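You operate a simulated robot arm through the tools that you are given. There is no shell and no other tool. Be economical: measure what you need, move in short steps, check, and stop when the job is done.

You are at the controls of a simulated robot arm. One attempt, no reset.

## Task
Count the teal caps on the lower shelf of the spares rack, then put as many of the filter cans from the lower shelf of the spares rack on the upper shelf of the spares rack. Lift the shelf flap open. The order is free. Set down upright: filter can.

Only the result counts: the job must be done as asked and must still hold three seconds after the hand-in. Knocking over, shifting, dropping, spilling or breaking anything else fails it. Lids that push on must go on centred and level and be pressed home; caps that screw on are set level and turned clockwise until they are tight.

## Robot
A 6-joint arm with a two-finger parallel gripper on a trunk, on a base that drives. Base frame: it is fixed to the floor where the robot stands at the start and does not move with it; the origin is under the middle of the robot, x ahead of it, y to its left, z up. Units: cm, rad, N and s.
With the tool pointing down near the work surface it reaches from about 10 to 60 cm from the robot's upright axis, wherever it stands. Its first joint turns from -2.897 to 2.897 rad. Places, roughly: shelf flap [50, -310, 160]; upper shelf of the spares rack [50, 0, 120]. Payload 1.57 kg.
The TCP is the grasp point between the finger pads, 3 cm short of the fingertips. In the tool frame z runs along the fingers and y along their closing line. Largest opening 11 cm; finger width 2.4, thickness 1.2; the body of the gripper, 4.8 by 11.2 cm, starts 7.8 cm behind the TCP.
Orientation is that of the tool frame in the base frame, as [roll, pitch, yaw] about the fixed x, y, z axes, in that order (R = Rz(yaw) Ry(pitch) Rx(roll)). With the fingers straight down and closing along the base's y, the tool's x points along the base's -x, its y along +y and its z along -z.

## Interface
- The arm moves only by the tool arm_command. Its argument "deltas" is a list that holds one entry, the list of rows, each a list of 6 numbers: the shift along the tool's x, y, z in cm, then the turn, a rotation vector about the tool's x, y, z in rad. In form: [[[tx, ty, tz, rx, ry, rz], ...]]. A call has 1 to 20 rows; each row shifts and turns the commanded pose from where the row before left it, along the tool's axes as they then stand. "jaw" is the opening, from 0 (shut) to 1 (fully open), set as the call begins (left out, the last holds). Each row takes 0.2 s and may step no farther than 5 cm and 0.15 rad from the row before; otherwise, or with a gripper value out of range, the whole call is refused. A pose out of reach is approached as far as the arm can. The call stops where the force on the tool passes 40 N (or 10 N more than at its start, if that is more) or the arm is blocked; 0.2 s more then pass. Each finger travels about 10.8 cm/s and halts on what it meets, pressing with about 26 N; the grip force reading is that of the motor and also rises with nothing between the fingers. The clock runs only during rows and for 0.2 s after the last one: add rows that do not move to give the fingers time. The reply holds the time, the measured pose of the TCP, the force on the tool along the base axes, the opening and the grip force, in the units named above and with some noise, with the torque about the TCP (base axes, N m) and any sound that the robot's microphone picked up.
- Cameras (640 x 400 px; columns grow to the right, rows downward): "scene" is now at [6.11, 11.83, 184.63]; the picture's right is [-0.26, -0.97, 0.00], its down [-0.60, 0.16, -0.78] and it looks along [0.75, -0.20, -0.63] (base axes); focal length 245 px, centre (320, 200). "wrist" rides on the gripper at [7, 1.6, -14.1] in the tool frame; the picture's right is [-0.23, 0.97, 0.00], its down [-0.86, -0.20, -0.48] and it looks along [-0.47, -0.11, 0.88] (tool axes); focal length 222 px, centre (320, 200). There is no depth. A picture from a camera that has moved, and an enlarged one, comes with that camera's place and axes in the base frame and with its lens.
- snapshot(camera): a new picture of that camera. It takes no simulated time.
- move_column(by): slides the trunk up (or, below 0, down) by that many cm; the arm and the scene camera ride with it, the base frame stays. It gives what a move gives, with no picture.
- steer(legs): drives the robot by 1 to 6 legs, each [ahead, left, turn to the left] in cm, cm and rad, along the robot's own axes; the way and the turn of a leg run together, so that a leg with both is an arc; at most 150 cm and 3.142 rad a leg. The arm and the cameras ride along, it lands a little off, and it stops where it bumps. It gives what a move gives.
- head_to(pan, tilt): turns the head with the scene camera to pan (to the left, within 2.094 rad either way) and tilt (down, from -0.506 to 1.204), counted from straight ahead of the robot. It gives what a move gives.
- inspect(camera, box): a new picture of the part [left, top, right, bottom] of that camera's present view, enlarged. It takes no simulated time.
- sign_off(): hands the job in; it is judged then, once.

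Work in short steps. Places have to be worked out from the pictures, the camera data and where the tool is seen: move nearer, look again, correct. Check each grasp and each placing, and mend what went wrong. You have 165 turns and 120 pictures in all, those below and enlarged ones among them. Open the gripper and draw the arm clear of the work before you hand the job in, unless the task says otherwise; then end with one line.

The tools are called after "Request:" as name(argument=value, ...) on one line, values as JSON. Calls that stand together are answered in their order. arm_command: Moves the arm, as the interface text tells. Its arguments: {"type":"object","properties":{"deltas":{"type":"array"},"jaw":{"type":"number"}},"required":["deltas"]} The other tools are called the same way: move_column (by) slides the trunk up or down; steer (legs) drives the base; head_to (pan, tilt) turns the head that bears the scene camera; snapshot (camera) takes a picture; inspect (camera, box) takes an enlarged picture of a part of a camera's view; sign_off () hands the job in.

At the start:

```text
clock: 0.0
position: [32.27, -4.33, 149.43]
orientation: [3.141, 0.0, -3.141]
contact_force: [-2.5, 0.3, 6.1]
torque: [-0.06, -0.31, -0.03]
grip_width: 10.97
grip_force: 0.1
trunk travel left (down, up): [-42.5, 16.5]
robot x, y, heading: [-0.0, 0.18, -0.002]
head pan, tilt: [-0.232, 1.201]
```

scene: 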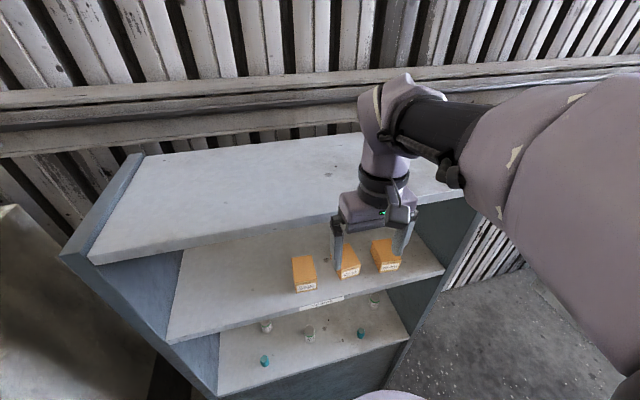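
wrist: 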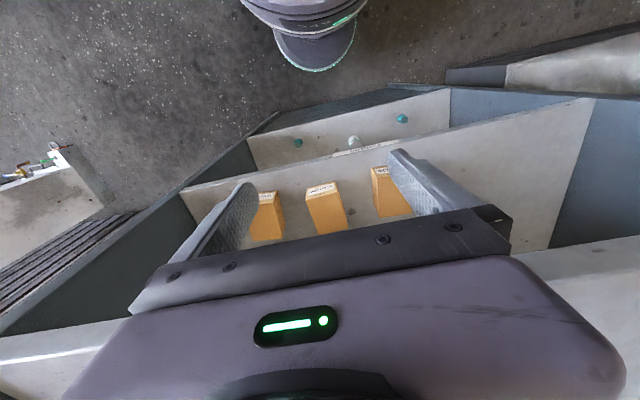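

I'll enlarge the rack's lower shelf region to see what stands there.

Request:
inspect(camera="scene", box=[200, 280, 440, 400])

Request:
inspect(camera="scene", box=[60, 130, 480, 400])

```text
2.67 times, centred on (320, 340) of scene
camera zoom: at [6.11, 11.83, 184.63], right [-0.26, -0.97, 0.0], down [-0.6, 0.16, -0.78], along [0.75, -0.2, -0.63], focal length 654 px, centre (320, -173)
```

zoom: 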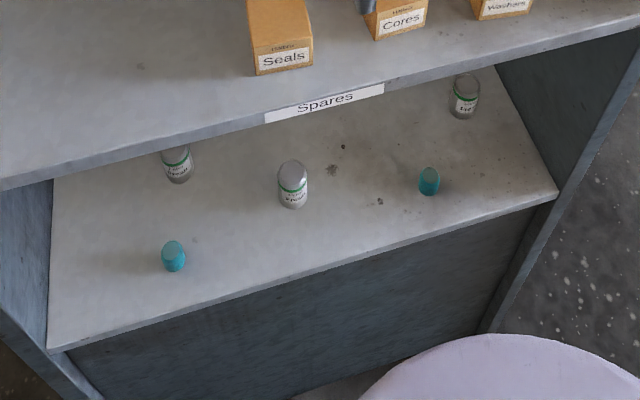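

```text
1.48 times, centred on (270, 265) of scene
camera zoom: at [6.11, 11.83, 184.63], right [-0.26, -0.97, 0.0], down [-0.6, 0.16, -0.78], along [0.75, -0.2, -0.63], focal length 364 px, centre (394, 104)
```

zoom: 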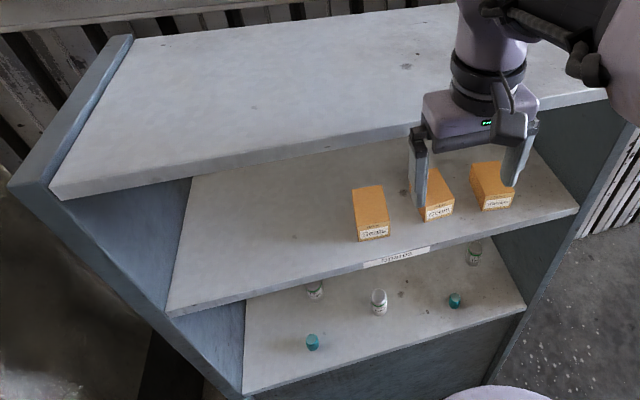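

Lower shelf: two teal caps and three cans seen, the back is hidden. I back off a bit and lower the trunk so the camera looks into the lower shelf.

Request:
steer(legs=[[-35, 0, 0]])

Request:
move_column(by=-42)

Request:
head_to(pan=0.0, tilt=0.65)

Request:
snapshot(camera="scene")

```text
clock: 2.3
position: [-2.63, -4.33, 149.47]
orientation: [3.14, -0.002, -3.141]
contact_force: [2.7, -1.3, -5.8]
torque: [0.06, 0.28, 0.03]
grip_width: 10.99
grip_force: 0.1
trunk travel left (down, up): [-42.5, 16.5]
robot x, y, heading: [-34.49, -0.1, -0.001]
head pan, tilt: [-0.232, 1.201]
```

```text
refused: -42 is not a number from -40 to 40
```

```text
clock: 3.2
position: [-2.56, -4.3, 149.31]
orientation: [3.141, -0.005, -3.14]
contact_force: [-0.7, 0.1, 0.2]
torque: [0.0, 0.0, 0.0]
grip_width: 10.98
grip_force: 0.1
trunk travel left (down, up): [-42.5, 16.5]
robot x, y, heading: [-34.76, 0.05, -0.005]
head pan, tilt: [0.0, 0.649]
```

```text
115 pictures are left
camera scene: at [-28.59, 11.83, 184.83], right [-0.26, -0.97, 0.0], down [-0.59, 0.15, -0.79], along [0.77, -0.2, -0.61], focal length 245 px, centre (320, 200)
```

scene: 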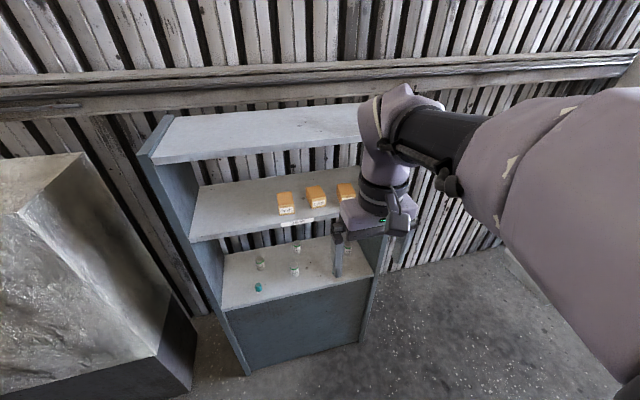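

The view hasn't tilted as asked, apparently. I lower the trunk in a permitted step, and look again.

Request:
move_column(by=-40)

Request:
snapshot(camera="scene")

Request:
snapshot(camera="wrist")

```text
clock: 7.1
position: [-2.47, -4.29, 109.4]
orientation: [3.141, 0.0, -3.141]
contact_force: [-0.3, 0.2, -0.4]
torque: [0.04, 0.01, -0.04]
grip_width: 11.05
grip_force: 0.1
trunk travel left (down, up): [-2.5, 56.5]
robot x, y, heading: [-34.68, 0.05, -0.0]
head pan, tilt: [0.0, 0.649]
```

```text
114 pictures are left
camera scene: at [-28.54, 11.87, 144.84], right [-0.25, -0.97, 0.0], down [-0.59, 0.15, -0.8], along [0.77, -0.2, -0.61], focal length 245 px, centre (320, 200)
```

scene: 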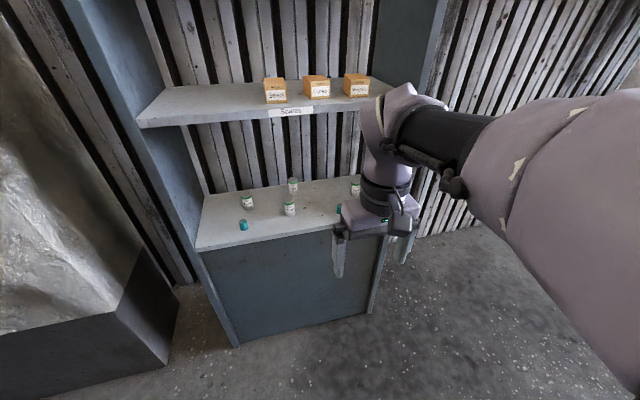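

```text
113 pictures are left
camera wrist: at [-9.3, -2.7, 123.72], right [0.23, 0.97, 0.0], down [0.86, -0.2, 0.48], along [0.47, -0.11, -0.88], focal length 222 px, centre (320, 200)
```

wrist: 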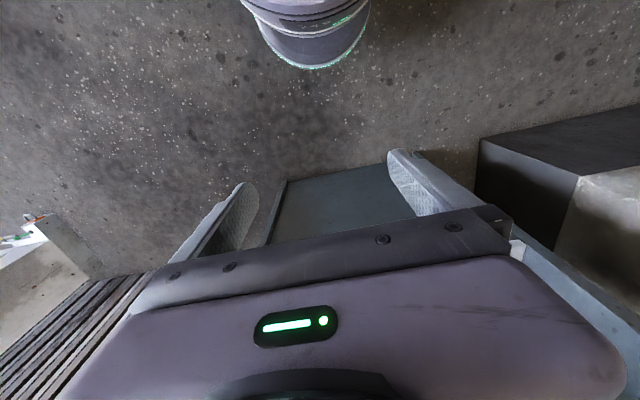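

Four cans and at least two caps are visible now. I test whether the head actually answers.

Request:
head_to(pan=0.3, tilt=0.5)

Request:
inspect(camera="scene", box=[180, 60, 420, 210])

```text
clock: 7.9
position: [-2.54, -4.37, 109.53]
orientation: [-3.141, 0.0, 3.141]
contact_force: [0.1, -0.2, -0.5]
torque: [0.04, -0.01, 0.0]
grip_width: 11.02
grip_force: 0.1
trunk travel left (down, up): [-2.5, 56.5]
robot x, y, heading: [-35.05, 0.15, -0.0]
head pan, tilt: [0.3, 0.499]
```

```text
2.67 times, centred on (300, 135) of scene
camera zoom: at [-28.25, 16.72, 146.19], right [0.3, -0.96, 0.0], down [-0.46, -0.14, -0.88], along [0.84, 0.26, -0.48], focal length 654 px, centre (373, 373)
```

zoom: 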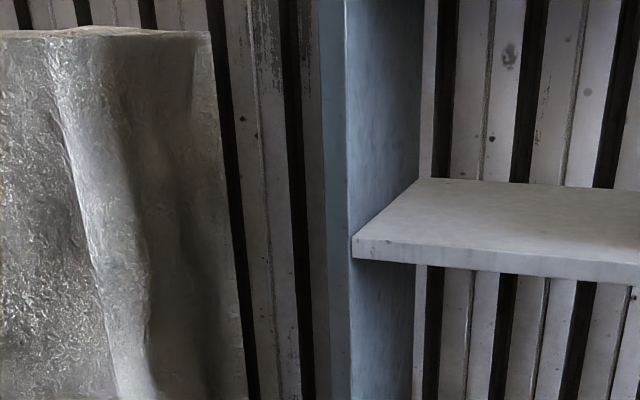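

The head works. I point it at the rack and enlarge.

Request:
head_to(pan=-0.1, tilt=0.5)

Request:
snapshot(camera="scene")

```text
clock: 8.7
position: [-2.56, -4.37, 109.48]
orientation: [3.141, 0.0, 3.14]
contact_force: [-0.5, -0.3, 0.3]
torque: [-0.01, 0.01, -0.03]
grip_width: 11.0
grip_force: 0.0
trunk travel left (down, up): [-2.5, 56.5]
robot x, y, heading: [-34.56, 0.02, 0.0]
head pan, tilt: [-0.099, 0.499]
```

```text
111 pictures are left
camera scene: at [-27.88, 13.14, 146.19], right [-0.1, -1.0, 0.0], down [-0.48, 0.05, -0.88], along [0.87, -0.09, -0.48], focal length 245 px, centre (320, 200)
```

scene: 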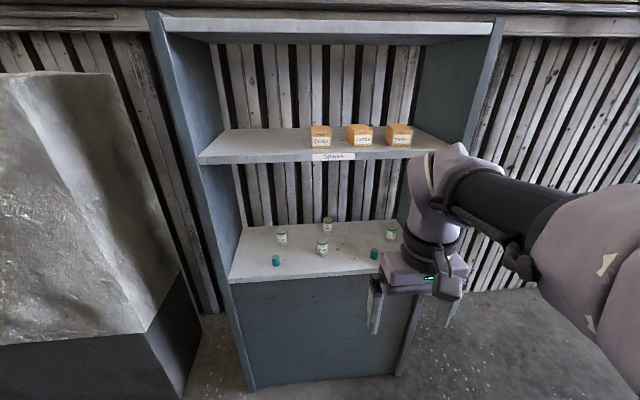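

Request:
inspect(camera="scene", box=[220, 190, 420, 300])

Request:
inspect(camera="scene", box=[190, 100, 450, 262])

```text
3.20 times, centred on (320, 245) of scene
camera zoom: at [-27.88, 13.14, 146.19], right [-0.1, -1.0, 0.0], down [-0.48, 0.05, -0.88], along [0.87, -0.09, -0.48], focal length 785 px, centre (320, 56)
```

zoom: 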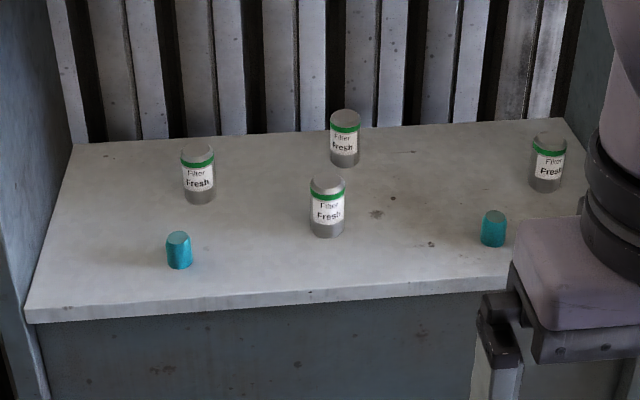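

```text
2.46 times, centred on (320, 181) of scene
camera zoom: at [-27.88, 13.14, 146.19], right [-0.1, -1.0, 0.0], down [-0.48, 0.05, -0.88], along [0.87, -0.09, -0.48], focal length 604 px, centre (320, 247)
```

zoom: 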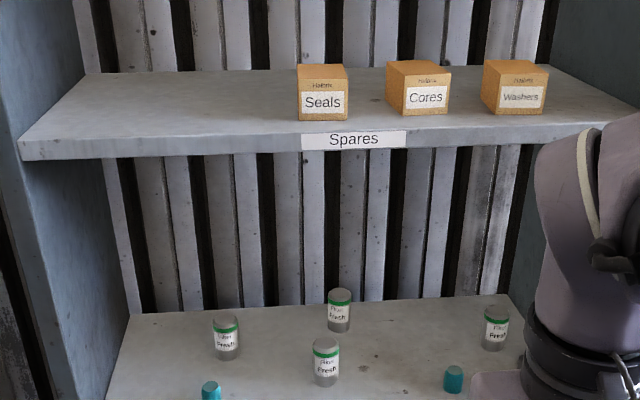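

Four filter cans, two teal caps → two cans to move. Lower shelf is about z 80.6, upper about 124; front can at about (46.6, 4.6), back-centre can at about (61, 0.4). I tilt the tool 45° forward in free space.

Request:
arm_command(deltas=[[[0, 0, 0, 0, -0.131, 0], [0, 0, 0, 0, -0.131, 0], [0, 0, 0, 0, -0.131, 0], [0, 0, 0, 0, -0.131, 0], [0, 0, 0, 0, -0.131, 0], [0, 0, 0, 0, -0.131, 0], [0, 0, 0, 0, 0, 0]]])

Request:
snapshot(camera="scene")

```text
clock: 10.3
position: [-2.4, -4.39, 109.55]
orientation: [-3.141, 0.788, 3.141]
contact_force: [-0.6, 0.3, 0.2]
torque: [0.0, 0.03, -0.02]
grip_width: 11.0
grip_force: 0.1
trunk travel left (down, up): [-2.5, 56.5]
robot x, y, heading: [-34.28, 0.09, 0.003]
head pan, tilt: [-0.099, 0.499]
```

```text
108 pictures are left
camera scene: at [-27.9, 13.14, 146.2], right [-0.1, -1.0, 0.0], down [-0.48, 0.05, -0.88], along [0.87, -0.09, -0.48], focal length 245 px, centre (320, 200)
```

scene: 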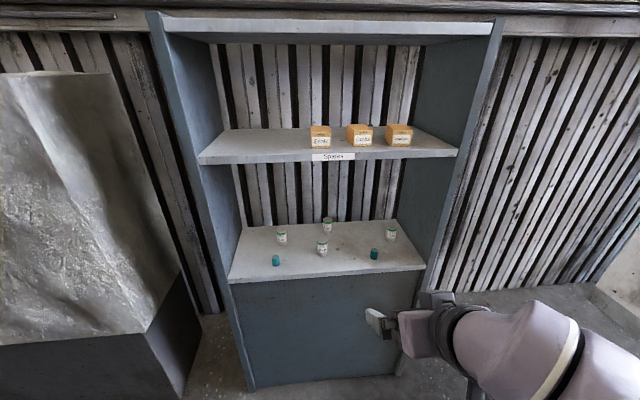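

Full shelf visible: exactly two teal caps. Now I lower the tool to grasp height and y of the front can while still in free space.

Request:
arm_command(deltas=[[[2.5, 1.5, 2.5, 0, 0, 0], [2.5, 1.5, 2.5, 0, 0, 0], [2.5, 1.5, 2.5, 0, 0, 0], [2.5, 1.5, 2.5, 0, 0, 0], [2.5, 1.5, 2.5, 0, 0, 0], [2.5, 1.5, 2.5, 0, 0, 0], [0, 0, 0, 0, 0, 0]]], jaw=0.8)

Request:
snapshot(camera="wrist")

```text
clock: 11.9
position: [7.57, 4.82, 98.85]
orientation: [3.141, 0.784, -3.141]
contact_force: [0.5, 0.0, -1.0]
torque: [0.03, 0.01, -0.04]
grip_width: 8.79
grip_force: 0.1
out of reach, approached as far as the arm can: row 1, 2, 3, 4, 5, 6
trunk travel left (down, up): [-2.5, 56.5]
robot x, y, heading: [-34.63, -0.25, -0.001]
head pan, tilt: [-0.099, 0.499]
```

```text
107 pictures are left
camera wrist: at [-7.29, 6.48, 104.13], right [0.16, 0.97, 0.16], down [0.27, -0.2, 0.94], along [0.95, -0.11, -0.29], focal length 222 px, centre (320, 200)
```

wrist: 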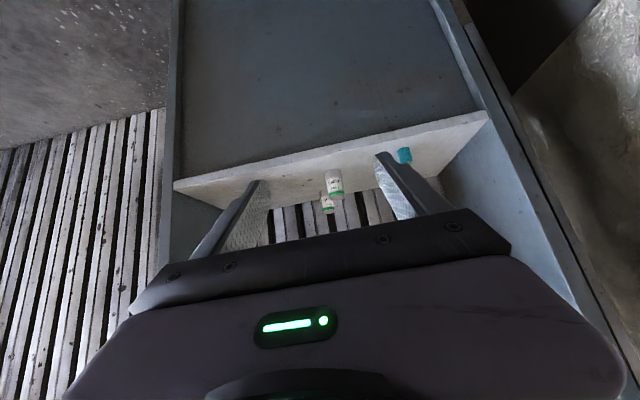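

Close in, that pose is out of reach; further out it should go. I test forward-down motion, still in front of the rack.

Request:
arm_command(deltas=[[[0, 0, 3, 0, 0, 0], [0, 0, 3, 0, 0, 0], [0, 0, 3, 0, 0, 0], [0, 0, 3, 0, 0, 0], [0, 0, 3, 0, 0, 0], [0, 0, 0, 0, 0, 0]]])

```text
clock: 13.3
position: [18.35, 5.66, 88.97]
orientation: [-3.131, 0.782, 3.141]
contact_force: [0.1, -0.5, 0.5]
torque: [0.0, 0.01, -0.02]
grip_width: 8.8
grip_force: 0.1
out of reach, approached as far as the arm can: row 5
trunk travel left (down, up): [-2.5, 56.5]
robot x, y, heading: [-34.71, -0.18, -0.005]
head pan, tilt: [-0.099, 0.499]
```

Frontier falls with radius, so a longer reach allows lower heights. I lower the trunk the last bit and try going further ahead.

Request:
move_column(by=-2.4)

Request:
arm_command(deltas=[[[-2, 0, 2, 0, 0, 0], [-1, 0, 3, 0, 0, 0], [0, 0, 3, 0, 0, 0], [0, 0, 0, 0, 0, 0]]])

```text
clock: 14.0
position: [18.25, 5.59, 86.64]
orientation: [-3.133, 0.783, -3.141]
contact_force: [0.9, -0.5, 0.1]
torque: [0.01, 0.02, 0.02]
grip_width: 8.81
grip_force: 0.1
trunk travel left (down, up): [-0.1, 58.9]
robot x, y, heading: [-34.84, 0.21, 0.0]
head pan, tilt: [-0.099, 0.499]
```

```text
clock: 15.0
position: [25.89, 5.55, 83.1]
orientation: [-3.132, 0.781, 3.141]
contact_force: [0.8, -0.2, 0.5]
torque: [-0.01, 0.0, -0.03]
grip_width: 8.78
grip_force: 0.1
trunk travel left (down, up): [-0.1, 58.9]
robot x, y, heading: [-34.38, -0.15, 0.002]
head pan, tilt: [-0.099, 0.499]
```

Reach at radius 60 works at z 83. I pull back along the tool axis by 10, then drive ahead 20 to put the tool in front of the front can.

Request:
arm_command(deltas=[[[0, -0.3, -3.5, 0, 0, 0], [0, -0.3, -3.5, 0, 0, 0], [0, -0.3, -3, 0, 0, 0], [0, 0, 0, 0, 0, 0]]])

Request:
steer(legs=[[18, 0, 0]])

Request:
snapshot(camera="wrist")

Request:
snapshot(camera="scene")

```text
clock: 16.0
position: [18.78, 4.82, 90.17]
orientation: [-3.135, 0.782, -3.141]
contact_force: [0.5, 0.1, -0.4]
torque: [-0.03, 0.0, 0.03]
grip_width: 8.79
grip_force: 0.0
trunk travel left (down, up): [-0.1, 58.9]
robot x, y, heading: [-34.73, -0.08, 0.001]
head pan, tilt: [-0.099, 0.499]
```

```text
clock: 17.5
position: [36.79, 4.73, 90.16]
orientation: [-3.133, 0.782, -3.141]
contact_force: [0.7, -0.3, -0.2]
torque: [-0.01, 0.01, -0.03]
grip_width: 8.76
grip_force: 0.1
trunk travel left (down, up): [-0.1, 58.9]
robot x, y, heading: [-17.14, -0.08, -0.002]
head pan, tilt: [-0.099, 0.499]
```

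```text
106 pictures are left
camera wrist: at [22.06, 6.51, 95.39], right [0.17, 0.97, 0.15], down [0.27, -0.2, 0.94], along [0.95, -0.12, -0.29], focal length 222 px, centre (320, 200)
```

wrist: 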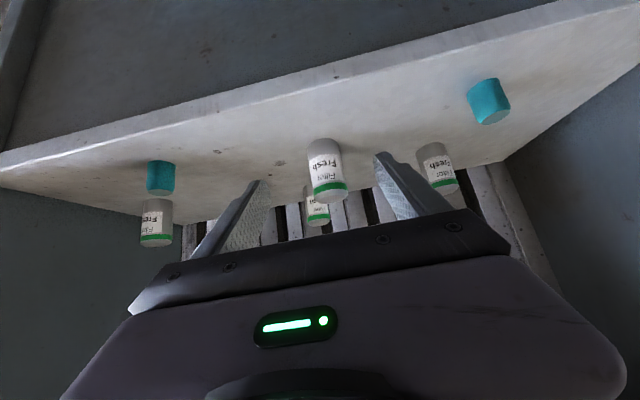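

```text
105 pictures are left
camera scene: at [-9.97, 13.14, 143.79], right [-0.1, -1.0, 0.0], down [-0.48, 0.05, -0.88], along [0.87, -0.09, -0.48], focal length 245 px, centre (320, 200)
```

scene: 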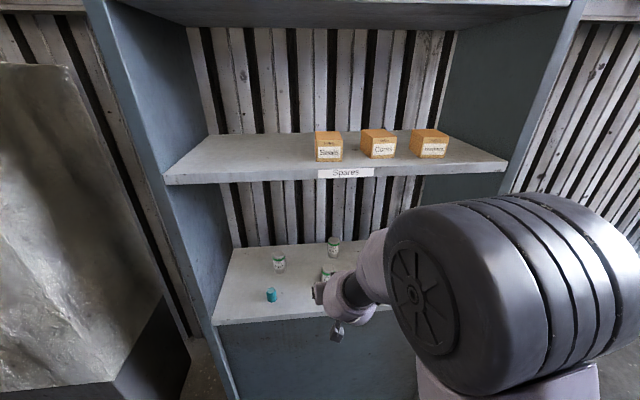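

Wrist view puts the can axis at about (47.3, 4.4), top at 87. I advance onto it.

Request:
arm_command(deltas=[[[-1.1, -0.1, 3.5, 0, 0, 0], [-1.1, -0.1, 3.5, 0, 0, 0], [-1.1, -0.1, 3.5, 0, 0, 0], [-0.1, 0, 0.9, 0, 0, 0], [0, 0, 0, 0, 0, 0]]])

Request:
snapshot(camera="wrist")

```text
clock: 18.7
position: [47.42, 4.35, 84.5]
orientation: [-3.132, 0.782, -3.142]
contact_force: [-0.2, 0.6, -0.4]
torque: [0.02, 0.0, -0.04]
grip_width: 8.79
grip_force: 0.2
trunk travel left (down, up): [-0.1, 58.9]
robot x, y, heading: [-16.77, 0.28, -0.003]
head pan, tilt: [-0.099, 0.499]
```

```text
104 pictures are left
camera wrist: at [32.52, 6.09, 89.72], right [0.17, 0.97, 0.15], down [0.27, -0.2, 0.94], along [0.95, -0.12, -0.29], focal length 222 px, centre (320, 200)
```

wrist: 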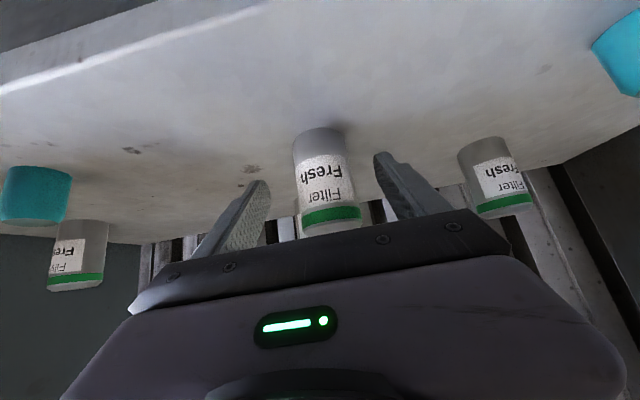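

Can sits centred between the fingers; closing the grip.

Request:
arm_command(deltas=[[[0, 0, 0, 0, 0, 0], [0, 0, 0, 0, 0, 0], [0, 0, 0, 0, 0, 0]]], jaw=0.3)

```text
clock: 19.5
position: [47.16, 4.24, 84.57]
orientation: [-3.133, 0.781, 3.141]
contact_force: [0.6, 1.5, 0.8]
torque: [0.12, -0.02, 0.0]
grip_width: 4.12
grip_force: 25.9
trunk travel left (down, up): [-0.1, 58.9]
robot x, y, heading: [-16.82, 0.01, 0.001]
head pan, tilt: [-0.099, 0.499]
```

Gripped (4.1 cm, 26 N). Lift 4 cm and check.

Request:
arm_command(deltas=[[[-1.4, 0, -1.4, 0, 0, 0], [-1.4, 0, -1.4, 0, 0, 0], [0, 0, 0, 0, 0, 0]]])

Request:
snapshot(camera="wrist")

```text
clock: 20.3
position: [47.23, 4.43, 88.49]
orientation: [-3.132, 0.782, -3.141]
contact_force: [0.5, 0.3, -1.3]
torque: [0.0, 0.01, 0.0]
grip_width: 4.14
grip_force: 25.5
trunk travel left (down, up): [-0.1, 58.9]
robot x, y, heading: [-16.87, 0.35, -0.002]
head pan, tilt: [-0.099, 0.499]
```

```text
103 pictures are left
camera wrist: at [32.51, 6.13, 93.68], right [0.17, 0.97, 0.15], down [0.27, -0.2, 0.94], along [0.95, -0.12, -0.29], focal length 222 px, centre (320, 200)
```

wrist: 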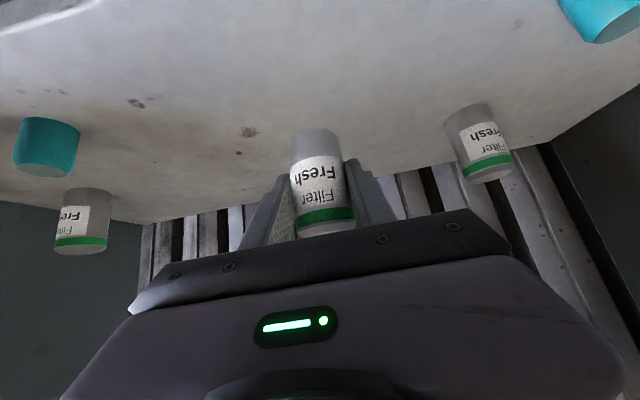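

The can is held upright. Back out, then raise the trunk.

Request:
steer(legs=[[-24, 0, 0]])

Request:
move_column(by=40)

Request:
move_column(by=6)

Request:
snapshot(camera="scene")

Request:
snapshot(camera="wrist")

```text
clock: 22.1
position: [23.18, 4.26, 88.57]
orientation: [-3.131, 0.783, 3.14]
contact_force: [0.7, 0.1, -1.9]
torque: [0.0, 0.0, 0.0]
grip_width: 4.13
grip_force: 25.5
trunk travel left (down, up): [-0.1, 58.9]
robot x, y, heading: [-40.58, 0.24, -0.003]
head pan, tilt: [-0.099, 0.499]
```

```text
clock: 25.9
position: [23.19, 4.32, 128.42]
orientation: [-3.132, 0.784, 3.14]
contact_force: [-0.4, -1.1, -1.7]
torque: [0.0, 0.01, 0.01]
grip_width: 4.12
grip_force: 25.5
trunk travel left (down, up): [-40.1, 18.9]
robot x, y, heading: [-40.9, 0.25, -0.002]
head pan, tilt: [-0.099, 0.499]
```

```text
clock: 26.9
position: [23.29, 4.31, 134.33]
orientation: [-3.133, 0.783, 3.141]
contact_force: [-0.3, -0.2, -1.4]
torque: [0.02, 0.02, -0.04]
grip_width: 4.14
grip_force: 26.1
trunk travel left (down, up): [-46.1, 12.9]
robot x, y, heading: [-40.8, 0.23, -0.002]
head pan, tilt: [-0.099, 0.499]
```

```text
102 pictures are left
camera scene: at [-33.94, 13.15, 189.79], right [-0.1, -0.99, 0.0], down [-0.48, 0.05, -0.88], along [0.87, -0.09, -0.48], focal length 245 px, centre (320, 200)
```

scene: 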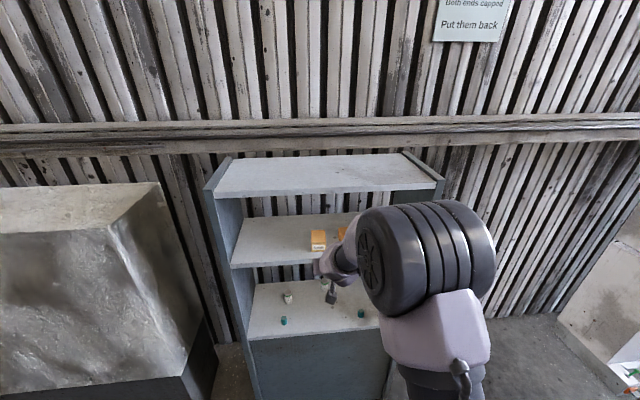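

```text
101 pictures are left
camera wrist: at [8.53, 6.07, 139.64], right [0.17, 0.97, 0.15], down [0.27, -0.2, 0.94], along [0.95, -0.12, -0.29], focal length 222 px, centre (320, 200)
```

wrist: 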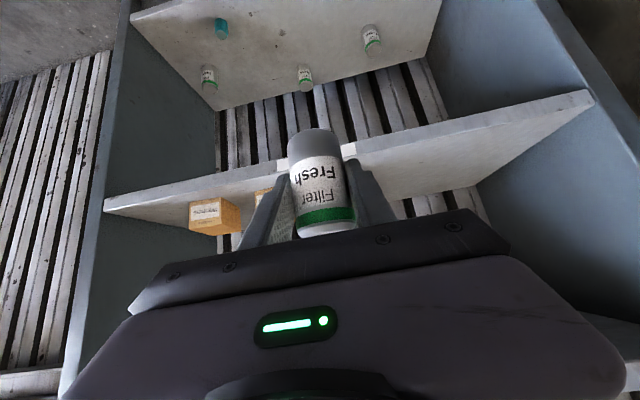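

A note on the wall may matter; I tilt up to read it.

Request:
head_to(pan=-0.3, tilt=0.1)

Request:
snapshot(camera="scene")

```text
clock: 27.8
position: [23.3, 4.25, 134.43]
orientation: [-3.132, 0.783, 3.141]
contact_force: [-1.0, -0.6, -2.2]
torque: [-0.01, 0.01, 0.03]
grip_width: 4.14
grip_force: 26.3
trunk travel left (down, up): [-46.1, 12.9]
robot x, y, heading: [-40.3, -0.08, -0.004]
head pan, tilt: [-0.3, 0.099]
```

```text
100 pictures are left
camera scene: at [-34.21, 11.33, 193.49], right [-0.3, -0.95, 0.0], down [-0.1, 0.03, -0.99], along [0.95, -0.3, -0.1], focal length 245 px, centre (320, 200)
```

scene: 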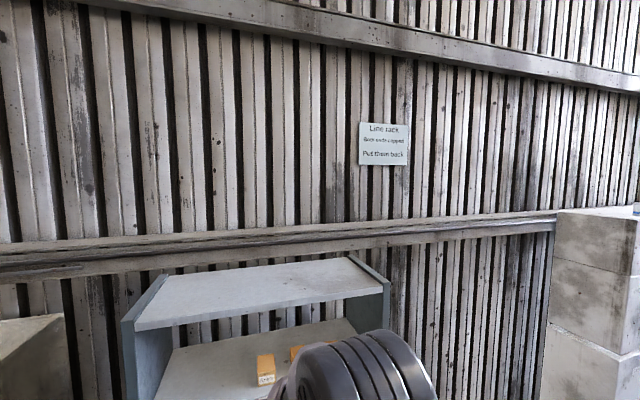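

Sign is unrelated. Strafe left 14 so the can goes to the empty part of the upper shelf, and re-aim the head.

Request:
steer(legs=[[0, 14, 0]])

Request:
head_to(pan=-0.1, tilt=0.7)

Request:
snapshot(camera="scene")

Request:
snapshot(camera="wrist")

```text
clock: 29.1
position: [23.25, 18.32, 134.55]
orientation: [-3.133, 0.783, 3.14]
contact_force: [0.2, 1.0, -1.9]
torque: [0.0, 0.0, -0.06]
grip_width: 4.11
grip_force: 26.7
trunk travel left (down, up): [-46.1, 12.9]
robot x, y, heading: [-40.88, 13.94, -0.002]
head pan, tilt: [-0.3, 0.099]
```

```text
clock: 30.1
position: [23.3, 18.08, 134.48]
orientation: [-3.133, 0.784, 3.141]
contact_force: [0.4, -0.1, -1.4]
torque: [0.0, 0.0, -0.03]
grip_width: 4.14
grip_force: 25.7
trunk travel left (down, up): [-46.1, 12.9]
robot x, y, heading: [-41.03, 13.8, 0.002]
head pan, tilt: [-0.099, 0.7]
```

```text
99 pictures are left
camera scene: at [-34.53, 27.17, 188.03], right [-0.1, -0.99, 0.0], down [-0.64, 0.07, -0.77], along [0.76, -0.08, -0.64], focal length 245 px, centre (320, 200)
```

scene: 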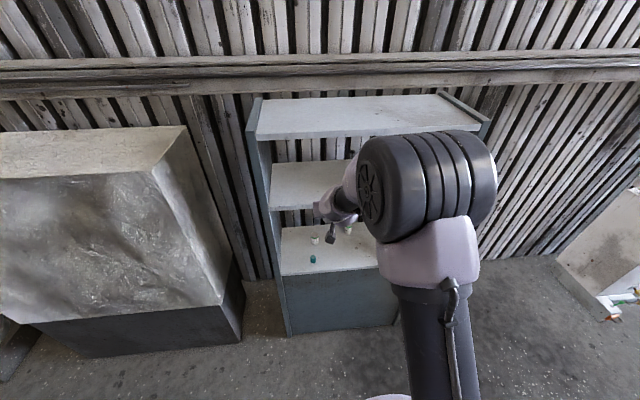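

```text
98 pictures are left
camera wrist: at [8.54, 20.0, 139.66], right [0.17, 0.97, 0.15], down [0.27, -0.2, 0.94], along [0.95, -0.12, -0.29], focal length 222 px, centre (320, 200)
```

wrist: 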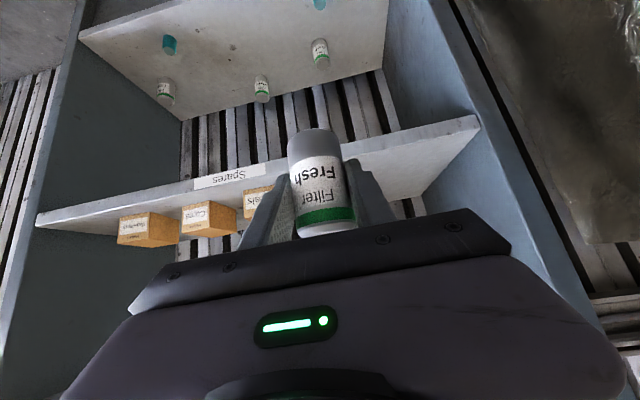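

Approach slightly lower for clearance beneath the top board: column down 3.2, then drive ahead 20.5.

Request:
move_column(by=-3.2)

Request:
steer(legs=[[12, 0, 0]])

Request:
snapshot(camera="wrist")

Request:
snapshot(camera="scene")

```text
clock: 30.9
position: [23.24, 18.11, 131.25]
orientation: [-3.132, 0.782, 3.14]
contact_force: [0.3, 0.4, -2.1]
torque: [0.01, 0.0, -0.01]
grip_width: 4.13
grip_force: 26.3
trunk travel left (down, up): [-42.9, 16.1]
robot x, y, heading: [-40.71, 13.86, -0.002]
head pan, tilt: [-0.099, 0.7]
```

```text
clock: 32.1
position: [35.18, 18.28, 131.23]
orientation: [-3.132, 0.78, 3.141]
contact_force: [-0.2, -0.4, -1.0]
torque: [-0.01, 0.04, 0.03]
grip_width: 4.13
grip_force: 26.0
trunk travel left (down, up): [-42.9, 16.1]
robot x, y, heading: [-28.86, 14.2, -0.008]
head pan, tilt: [-0.099, 0.7]
```

```text
97 pictures are left
camera wrist: at [20.41, 20.01, 136.44], right [0.17, 0.97, 0.15], down [0.27, -0.2, 0.94], along [0.95, -0.12, -0.29], focal length 222 px, centre (320, 200)
```

wrist: 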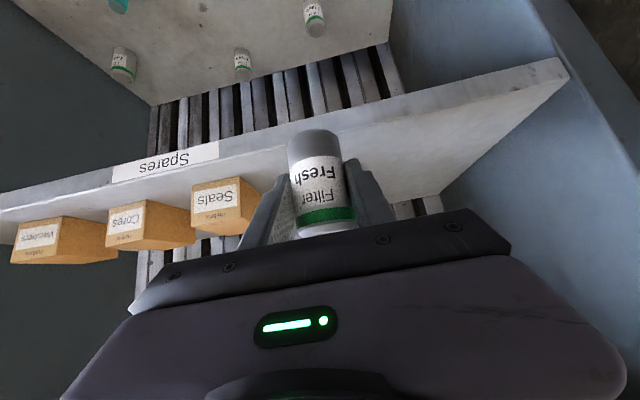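

```text
96 pictures are left
camera scene: at [-22.64, 27.13, 184.82], right [-0.1, -0.99, 0.0], down [-0.64, 0.06, -0.76], along [0.76, -0.08, -0.64], focal length 245 px, centre (320, 200)
```

scene: 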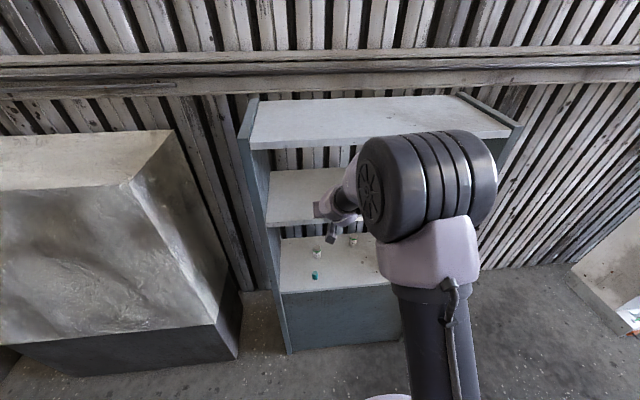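

Geometry confirmed: shelf edge x≈38.4, top z≈124.6. Drive 9 more.

Request:
steer(legs=[[9, 0, 0]])

Request:
snapshot(camera="wrist")

```text
clock: 33.2
position: [44.06, 18.27, 131.35]
orientation: [-3.135, 0.782, -3.141]
contact_force: [-0.4, 0.0, -2.5]
torque: [-0.03, -0.01, -0.01]
grip_width: 4.14
grip_force: 26.0
trunk travel left (down, up): [-42.9, 16.1]
robot x, y, heading: [-20.04, 14.15, -0.003]
head pan, tilt: [-0.099, 0.7]
```

```text
95 pictures are left
camera wrist: at [29.3, 20.04, 136.43], right [0.17, 0.97, 0.15], down [0.27, -0.2, 0.94], along [0.95, -0.12, -0.29], focal length 222 px, centre (320, 200)
```

wrist: 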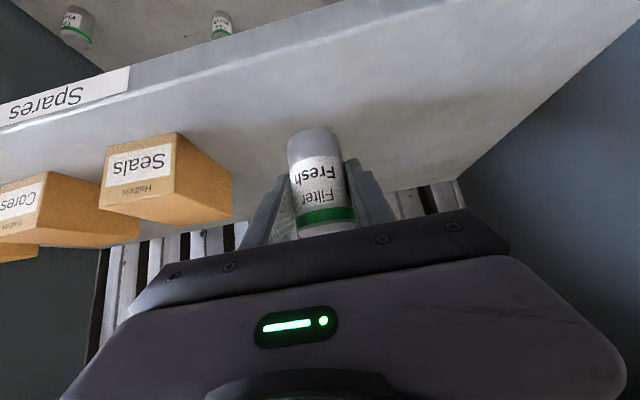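

Over the shelf now, clear of the boxes. Lower toward contact.

Request:
arm_command(deltas=[[[0.8, 0, 0.8, 0, 0, 0], [0.7, 0, 0.7, 0, 0, 0], [0, 0, 0, 0, 0, 0]]])

Request:
snapshot(camera="wrist")

```text
clock: 34.0
position: [44.06, 18.25, 129.35]
orientation: [-3.133, 0.786, 3.139]
contact_force: [6.2, -0.5, 22.2]
torque: [0.28, -0.3, -0.09]
grip_width: 4.18
grip_force: 26.1
trunk travel left (down, up): [-42.9, 16.1]
robot x, y, heading: [-20.37, 14.03, 0.004]
head pan, tilt: [-0.099, 0.7]
```

```text
94 pictures are left
camera wrist: at [29.2, 20.03, 134.49], right [0.17, 0.97, 0.16], down [0.26, -0.2, 0.94], along [0.95, -0.12, -0.29], focal length 222 px, centre (320, 200)
```

wrist: 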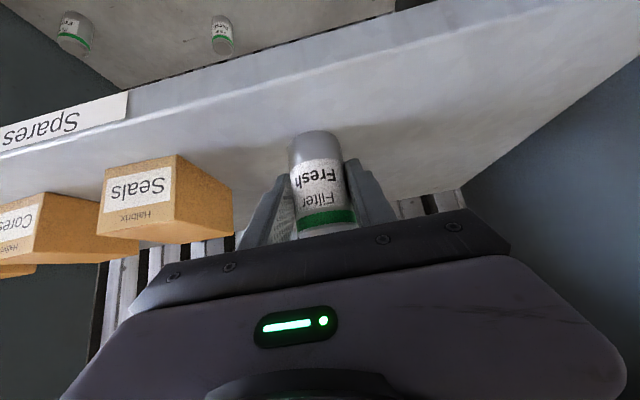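

Contact at 22 N: the can is on the shelf. Ease up a touch and open gently.

Request:
arm_command(deltas=[[[-0.12, 0, -0.12, 0, 0, 0], [0, 0, 0, 0, 0, 0]]])

Request:
arm_command(deltas=[[[0, 0, 0, 0, 0, 0], [0, 0, 0, 0, 0, 0], [0, 0, 0, 0, 0, 0]]], jaw=0.65)

Request:
snapshot(camera="wrist")

```text
clock: 34.6
position: [43.99, 18.29, 129.28]
orientation: [-3.133, 0.783, 3.142]
contact_force: [6.9, -0.7, 16.9]
torque: [0.12, -0.51, -0.07]
grip_width: 4.17
grip_force: 26.2
trunk travel left (down, up): [-42.9, 16.1]
robot x, y, heading: [-20.32, 14.07, 0.002]
head pan, tilt: [-0.099, 0.7]
```

```text
clock: 35.5
position: [43.88, 18.22, 129.2]
orientation: [-3.133, 0.781, -3.141]
contact_force: [0.2, 0.5, -0.6]
torque: [-0.01, -0.01, 0.02]
grip_width: 7.13
grip_force: 0.1
trunk travel left (down, up): [-42.9, 16.1]
robot x, y, heading: [-20.05, 13.83, 0.0]
head pan, tilt: [-0.099, 0.7]
```

```text
93 pictures are left
camera wrist: at [29.18, 20.03, 134.46], right [0.17, 0.97, 0.15], down [0.27, -0.2, 0.94], along [0.95, -0.12, -0.29], focal length 222 px, centre (320, 200)
```

wrist: 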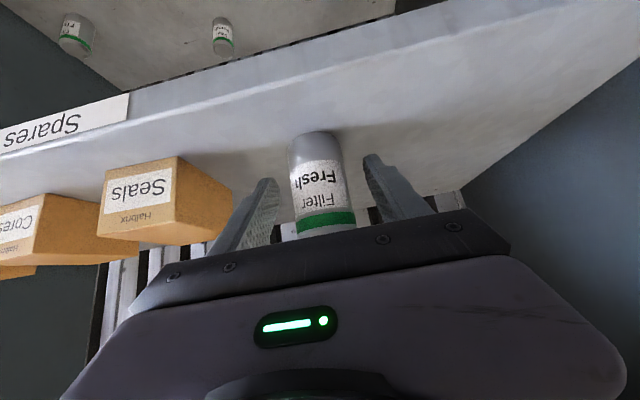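

Can standing free. Back straight out and view it.

Request:
steer(legs=[[-22, 0, 0]])

Request:
snapshot(camera="wrist")

```text
clock: 37.1
position: [21.91, 18.21, 129.3]
orientation: [-3.133, 0.783, 3.141]
contact_force: [0.3, 0.3, -0.6]
torque: [0.02, 0.0, -0.03]
grip_width: 7.16
grip_force: 0.1
trunk travel left (down, up): [-42.9, 16.1]
robot x, y, heading: [-41.84, 14.16, 0.003]
head pan, tilt: [-0.099, 0.7]
```

```text
92 pictures are left
camera wrist: at [7.27, 20.01, 134.5], right [0.17, 0.97, 0.15], down [0.27, -0.2, 0.94], along [0.95, -0.12, -0.29], focal length 222 px, centre (320, 200)
```

wrist: 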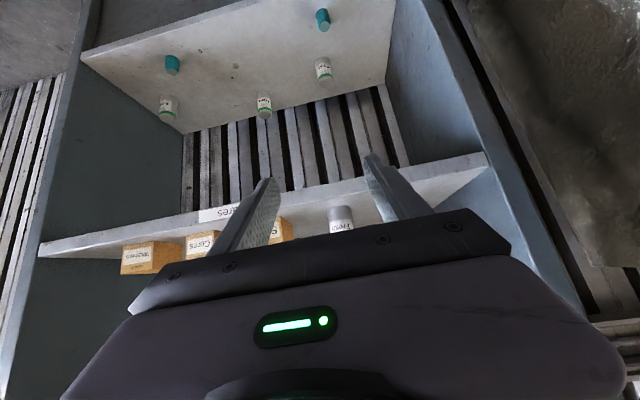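

First can placed. Next: the left can at about (54.3, 20.9). Its front cap is passed well above, so I stay high (z≈95) while driving in and then descend vertically. Strafe, lower the trunk, look.

Request:
steer(legs=[[0, 2.7, 0]])

Request:
move_column(by=-34)

Request:
steer(legs=[[20, 0, 0]])

Request:
snapshot(camera="wrist")

Request:
snapshot(camera="scene")

```text
clock: 38.0
position: [22.11, 20.93, 129.26]
orientation: [-3.133, 0.781, -3.141]
contact_force: [-0.5, -0.5, 0.2]
torque: [-0.01, 0.0, -0.05]
grip_width: 7.13
grip_force: 0.1
trunk travel left (down, up): [-42.9, 16.1]
robot x, y, heading: [-41.9, 16.69, 0.003]
head pan, tilt: [-0.099, 0.7]
```

```text
clock: 41.3
position: [22.13, 20.76, 95.26]
orientation: [-3.133, 0.783, -3.141]
contact_force: [0.6, 0.0, 0.1]
torque: [0.05, -0.02, 0.02]
grip_width: 7.14
grip_force: 0.1
trunk travel left (down, up): [-8.9, 50.1]
robot x, y, heading: [-42.03, 16.2, 0.0]
head pan, tilt: [-0.099, 0.7]
```

```text
clock: 42.9
position: [42.28, 20.72, 95.17]
orientation: [-3.133, 0.781, 3.137]
contact_force: [0.9, -0.6, 0.2]
torque: [0.0, 0.0, 0.0]
grip_width: 7.15
grip_force: 0.0
trunk travel left (down, up): [-8.9, 50.1]
robot x, y, heading: [-21.51, 16.67, -0.002]
head pan, tilt: [-0.099, 0.7]
```

```text
91 pictures are left
camera wrist: at [27.5, 22.52, 100.45], right [0.17, 0.97, 0.15], down [0.27, -0.2, 0.94], along [0.95, -0.12, -0.29], focal length 222 px, centre (320, 200)
```

wrist: 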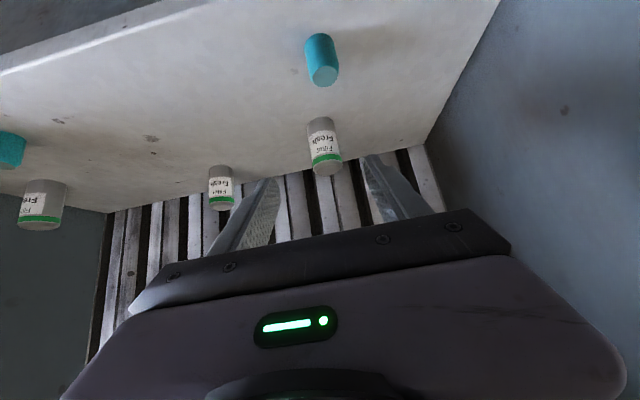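

```text
90 pictures are left
camera scene: at [-15.53, 29.74, 150.82], right [-0.1, -0.99, 0.0], down [-0.64, 0.07, -0.76], along [0.76, -0.08, -0.64], focal length 245 px, centre (320, 200)
```

scene: 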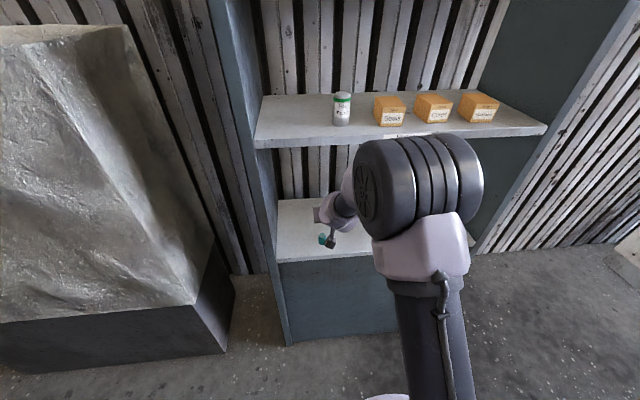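

Can at about (54.8, 20.7); elbow stays well in front of the shelf. Drive in 12.5.

Request:
steer(legs=[[12.4, 0, 0]])

Request:
snapshot(camera="wrist")

```text
clock: 44.1
position: [54.45, 20.63, 95.15]
orientation: [-3.132, 0.782, 3.136]
contact_force: [0.7, -0.3, 0.4]
torque: [-0.01, -0.02, 0.02]
grip_width: 7.15
grip_force: 0.0
trunk travel left (down, up): [-8.9, 50.1]
robot x, y, heading: [-10.04, 16.36, -0.008]
head pan, tilt: [-0.099, 0.7]
```

```text
89 pictures are left
camera wrist: at [39.79, 22.39, 100.45], right [0.17, 0.97, 0.15], down [0.27, -0.2, 0.94], along [0.95, -0.12, -0.29], focal length 222 px, centre (320, 200)
```

wrist: 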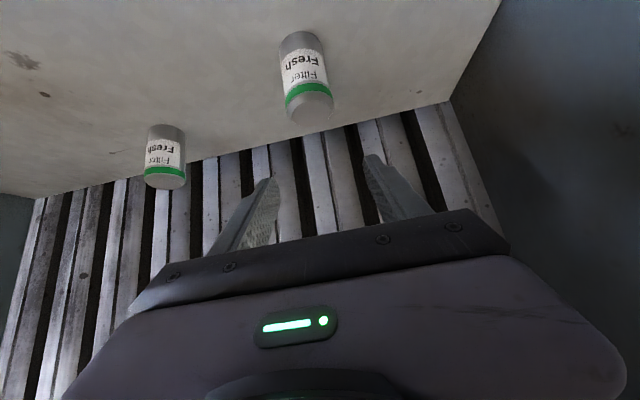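

Aligned. Open a bit more, lower the trunk 6 and check.

Request:
arm_command(deltas=[[[-0.25, 0.25, 0.25, 0, 0, 0], [0, 0, 0, 0, 0, 0]]], jaw=0.8)

Request:
move_column(by=-6)

Request:
snapshot(camera="wrist")

```text
clock: 44.7
position: [54.79, 20.87, 95.26]
orientation: [-3.134, 0.781, 3.137]
contact_force: [0.7, 0.5, -0.5]
torque: [-0.01, 0.0, 0.0]
grip_width: 8.8
grip_force: 0.1
trunk travel left (down, up): [-8.9, 50.1]
robot x, y, heading: [-9.83, 16.4, -0.001]
head pan, tilt: [-0.099, 0.7]
```

```text
clock: 45.7
position: [54.84, 20.81, 89.23]
orientation: [-3.133, 0.781, 3.137]
contact_force: [0.5, -0.9, -0.3]
torque: [-0.02, 0.04, 0.01]
grip_width: 8.81
grip_force: 0.1
trunk travel left (down, up): [-2.9, 56.1]
robot x, y, heading: [-9.71, 16.49, -0.007]
head pan, tilt: [-0.099, 0.7]
```

```text
88 pictures are left
camera wrist: at [40.07, 22.68, 94.49], right [0.17, 0.97, 0.15], down [0.27, -0.2, 0.94], along [0.95, -0.12, -0.29], focal length 222 px, centre (320, 200)
```

wrist: 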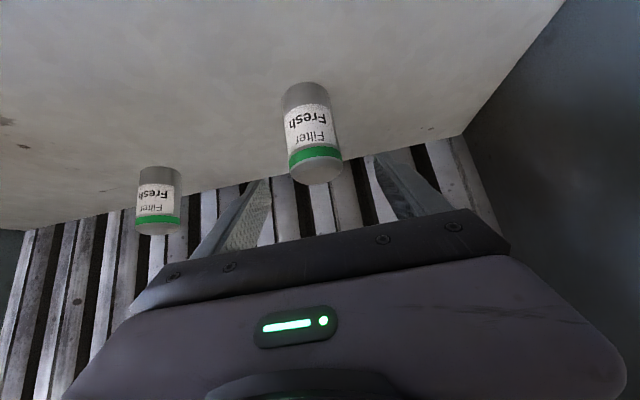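

Straddling correctly. Last descent to z≈85.3.

Request:
move_column(by=-2.5)

Request:
arm_command(deltas=[[[0.5, 0, 0.5, 0, 0, 0], [0.4, 0, 0.4, 0, 0, 0], [0, 0, 0, 0, 0, 0]]])

Request:
snapshot(camera="wrist")

```text
clock: 46.5
position: [54.76, 20.82, 86.9]
orientation: [-3.133, 0.782, 3.136]
contact_force: [0.1, 0.3, 0.2]
torque: [0.0, 0.01, 0.0]
grip_width: 8.82
grip_force: 0.0
trunk travel left (down, up): [-0.4, 58.6]
robot x, y, heading: [-9.67, 16.68, -0.003]
head pan, tilt: [-0.099, 0.7]
```

```text
clock: 47.2
position: [54.78, 20.87, 85.55]
orientation: [-3.134, 0.783, 3.135]
contact_force: [-0.4, 0.2, -0.5]
torque: [0.01, 0.01, -0.05]
grip_width: 8.8
grip_force: 0.0
trunk travel left (down, up): [-0.4, 58.6]
robot x, y, heading: [-9.49, 16.72, -0.004]
head pan, tilt: [-0.099, 0.7]
```

```text
87 pictures are left
camera wrist: at [40.07, 22.67, 90.72], right [0.17, 0.97, 0.15], down [0.27, -0.2, 0.94], along [0.95, -0.12, -0.29], focal length 222 px, centre (320, 200)
```

wrist: 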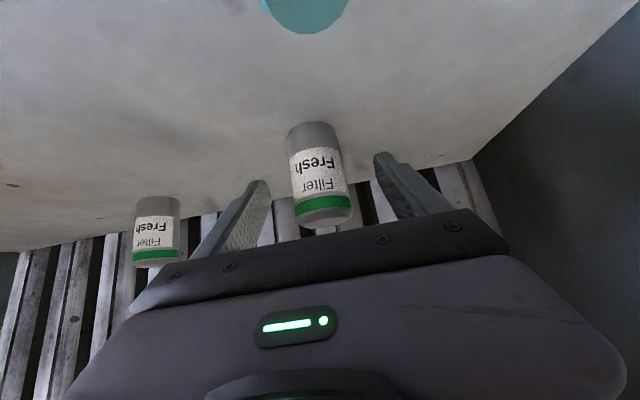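

Well centred; close the grip and lift a little.

Request:
arm_command(deltas=[[[0, 0, 0, 0, 0, 0], [0, 0, 0, 0, 0, 0], [0, 0, 0, 0, 0, 0]]], jaw=0.3)

Request:
arm_command(deltas=[[[-1.0, 0, -1.0, 0, 0, 0], [-1, 0, -1, 0, 0, 0], [0, 0, 0, 0, 0, 0]]])

Request:
move_column(by=6)

Request:
snapshot(camera="wrist")

```text
clock: 48.0
position: [54.8, 20.85, 85.62]
orientation: [-3.133, 0.783, 3.135]
contact_force: [1.2, -1.0, -0.4]
torque: [-0.34, 0.1, -0.04]
grip_width: 3.95
grip_force: 26.7
trunk travel left (down, up): [-0.4, 58.6]
robot x, y, heading: [-9.53, 16.42, -0.006]
head pan, tilt: [-0.099, 0.7]
```

```text
clock: 48.9
position: [54.77, 20.89, 88.32]
orientation: [-3.134, 0.782, 3.137]
contact_force: [0.1, 0.0, -0.8]
torque: [-0.03, 0.04, 0.01]
grip_width: 4.06
grip_force: 26.1
trunk travel left (down, up): [-0.4, 58.6]
robot x, y, heading: [-9.56, 16.64, -0.001]
head pan, tilt: [-0.099, 0.7]
```

```text
clock: 49.9
position: [54.82, 20.81, 94.2]
orientation: [-3.134, 0.782, 3.136]
contact_force: [-1.2, 0.0, -1.9]
torque: [0.03, 0.0, -0.01]
grip_width: 4.07
grip_force: 26.1
trunk travel left (down, up): [-6.4, 52.6]
robot x, y, heading: [-9.42, 16.55, -0.007]
head pan, tilt: [-0.099, 0.7]
```

```text
86 pictures are left
camera wrist: at [40.12, 22.69, 99.55], right [0.17, 0.97, 0.15], down [0.27, -0.2, 0.94], along [0.95, -0.12, -0.29], focal length 222 px, centre (320, 200)
```

wrist: 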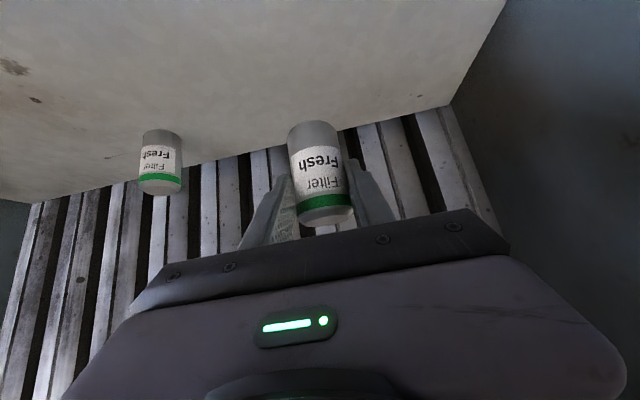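

Held upright. Back out, raise, and strafe left to y≈28.

Request:
steer(legs=[[-33, 0, 0]])

Request:
move_column(by=38.8)

Request:
steer(legs=[[0, 7.3, 0]])

Request:
steer(legs=[[13, 0, 0]])

Request:
snapshot(camera="wrist")

```text
clock: 52.0
position: [21.91, 20.89, 94.39]
orientation: [-3.132, 0.782, 3.135]
contact_force: [-0.3, 0.7, -1.8]
torque: [0.01, 0.03, 0.02]
grip_width: 4.05
grip_force: 26.3
trunk travel left (down, up): [-6.4, 52.6]
robot x, y, heading: [-42.81, 16.94, -0.004]
head pan, tilt: [-0.099, 0.7]
```

```text
clock: 55.8
position: [21.8, 20.85, 133.14]
orientation: [-3.133, 0.782, 3.136]
contact_force: [0.0, -0.3, -1.9]
torque: [0.0, 0.05, -0.01]
grip_width: 4.05
grip_force: 26.1
trunk travel left (down, up): [-45.2, 13.8]
robot x, y, heading: [-42.34, 16.77, -0.008]
head pan, tilt: [-0.099, 0.7]
```

```text
clock: 56.8
position: [21.89, 28.12, 133.14]
orientation: [-3.132, 0.781, 3.135]
contact_force: [0.2, 0.6, -1.6]
torque: [-0.03, 0.0, -0.04]
grip_width: 4.05
grip_force: 26.3
trunk travel left (down, up): [-45.2, 13.8]
robot x, y, heading: [-42.47, 23.65, -0.009]
head pan, tilt: [-0.099, 0.7]
```

```text
clock: 58.1
position: [35.01, 28.01, 133.1]
orientation: [-3.133, 0.78, 3.136]
contact_force: [0.2, 0.0, -2.8]
torque: [0.01, -0.01, -0.01]
grip_width: 4.04
grip_force: 26.3
trunk travel left (down, up): [-45.2, 13.8]
robot x, y, heading: [-29.68, 23.56, -0.009]
head pan, tilt: [-0.099, 0.7]
```

```text
85 pictures are left
camera wrist: at [20.23, 29.9, 138.35], right [0.17, 0.97, 0.15], down [0.27, -0.2, 0.94], along [0.95, -0.12, -0.29], focal length 222 px, centre (320, 200)
```

wrist: 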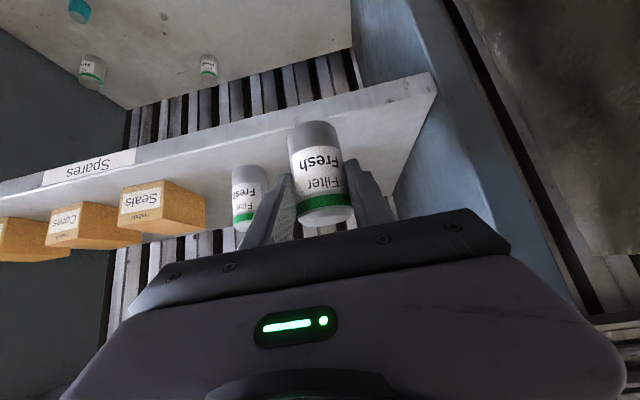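

Clear on both sides. Drive in 9 and lower.

Request:
steer(legs=[[9, 0, 0]])

Request:
arm_command(deltas=[[[0.7, 0, 0.7, 0, 0, 0], [0.7, 0, 0.7, 0, 0, 0], [0, 0, 0, 0, 0, 0]]])

Request:
snapshot(camera="wrist")

```text
clock: 59.2
position: [43.86, 28.06, 133.04]
orientation: [-3.134, 0.781, 3.137]
contact_force: [-0.6, -0.7, -1.4]
torque: [0.01, 0.03, 0.01]
grip_width: 4.06
grip_force: 26.1
trunk travel left (down, up): [-45.2, 13.8]
robot x, y, heading: [-20.52, 24.22, -0.002]
head pan, tilt: [-0.099, 0.7]
```

```text
clock: 60.0
position: [43.82, 28.0, 131.14]
orientation: [-3.133, 0.782, 3.136]
contact_force: [0.3, 0.4, -2.1]
torque: [0.02, 0.01, 0.03]
grip_width: 4.04
grip_force: 26.3
trunk travel left (down, up): [-45.2, 13.8]
robot x, y, heading: [-20.5, 23.34, -0.006]
head pan, tilt: [-0.099, 0.7]
```

```text
84 pictures are left
camera wrist: at [29.1, 29.89, 136.36], right [0.17, 0.97, 0.15], down [0.27, -0.2, 0.94], along [0.95, -0.12, -0.29], focal length 222 px, centre (320, 200)
```

wrist: 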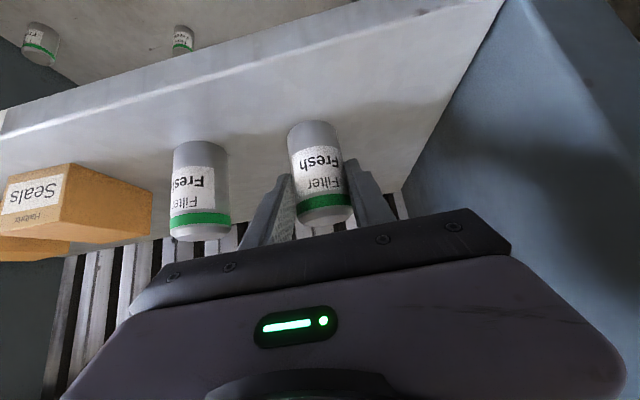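

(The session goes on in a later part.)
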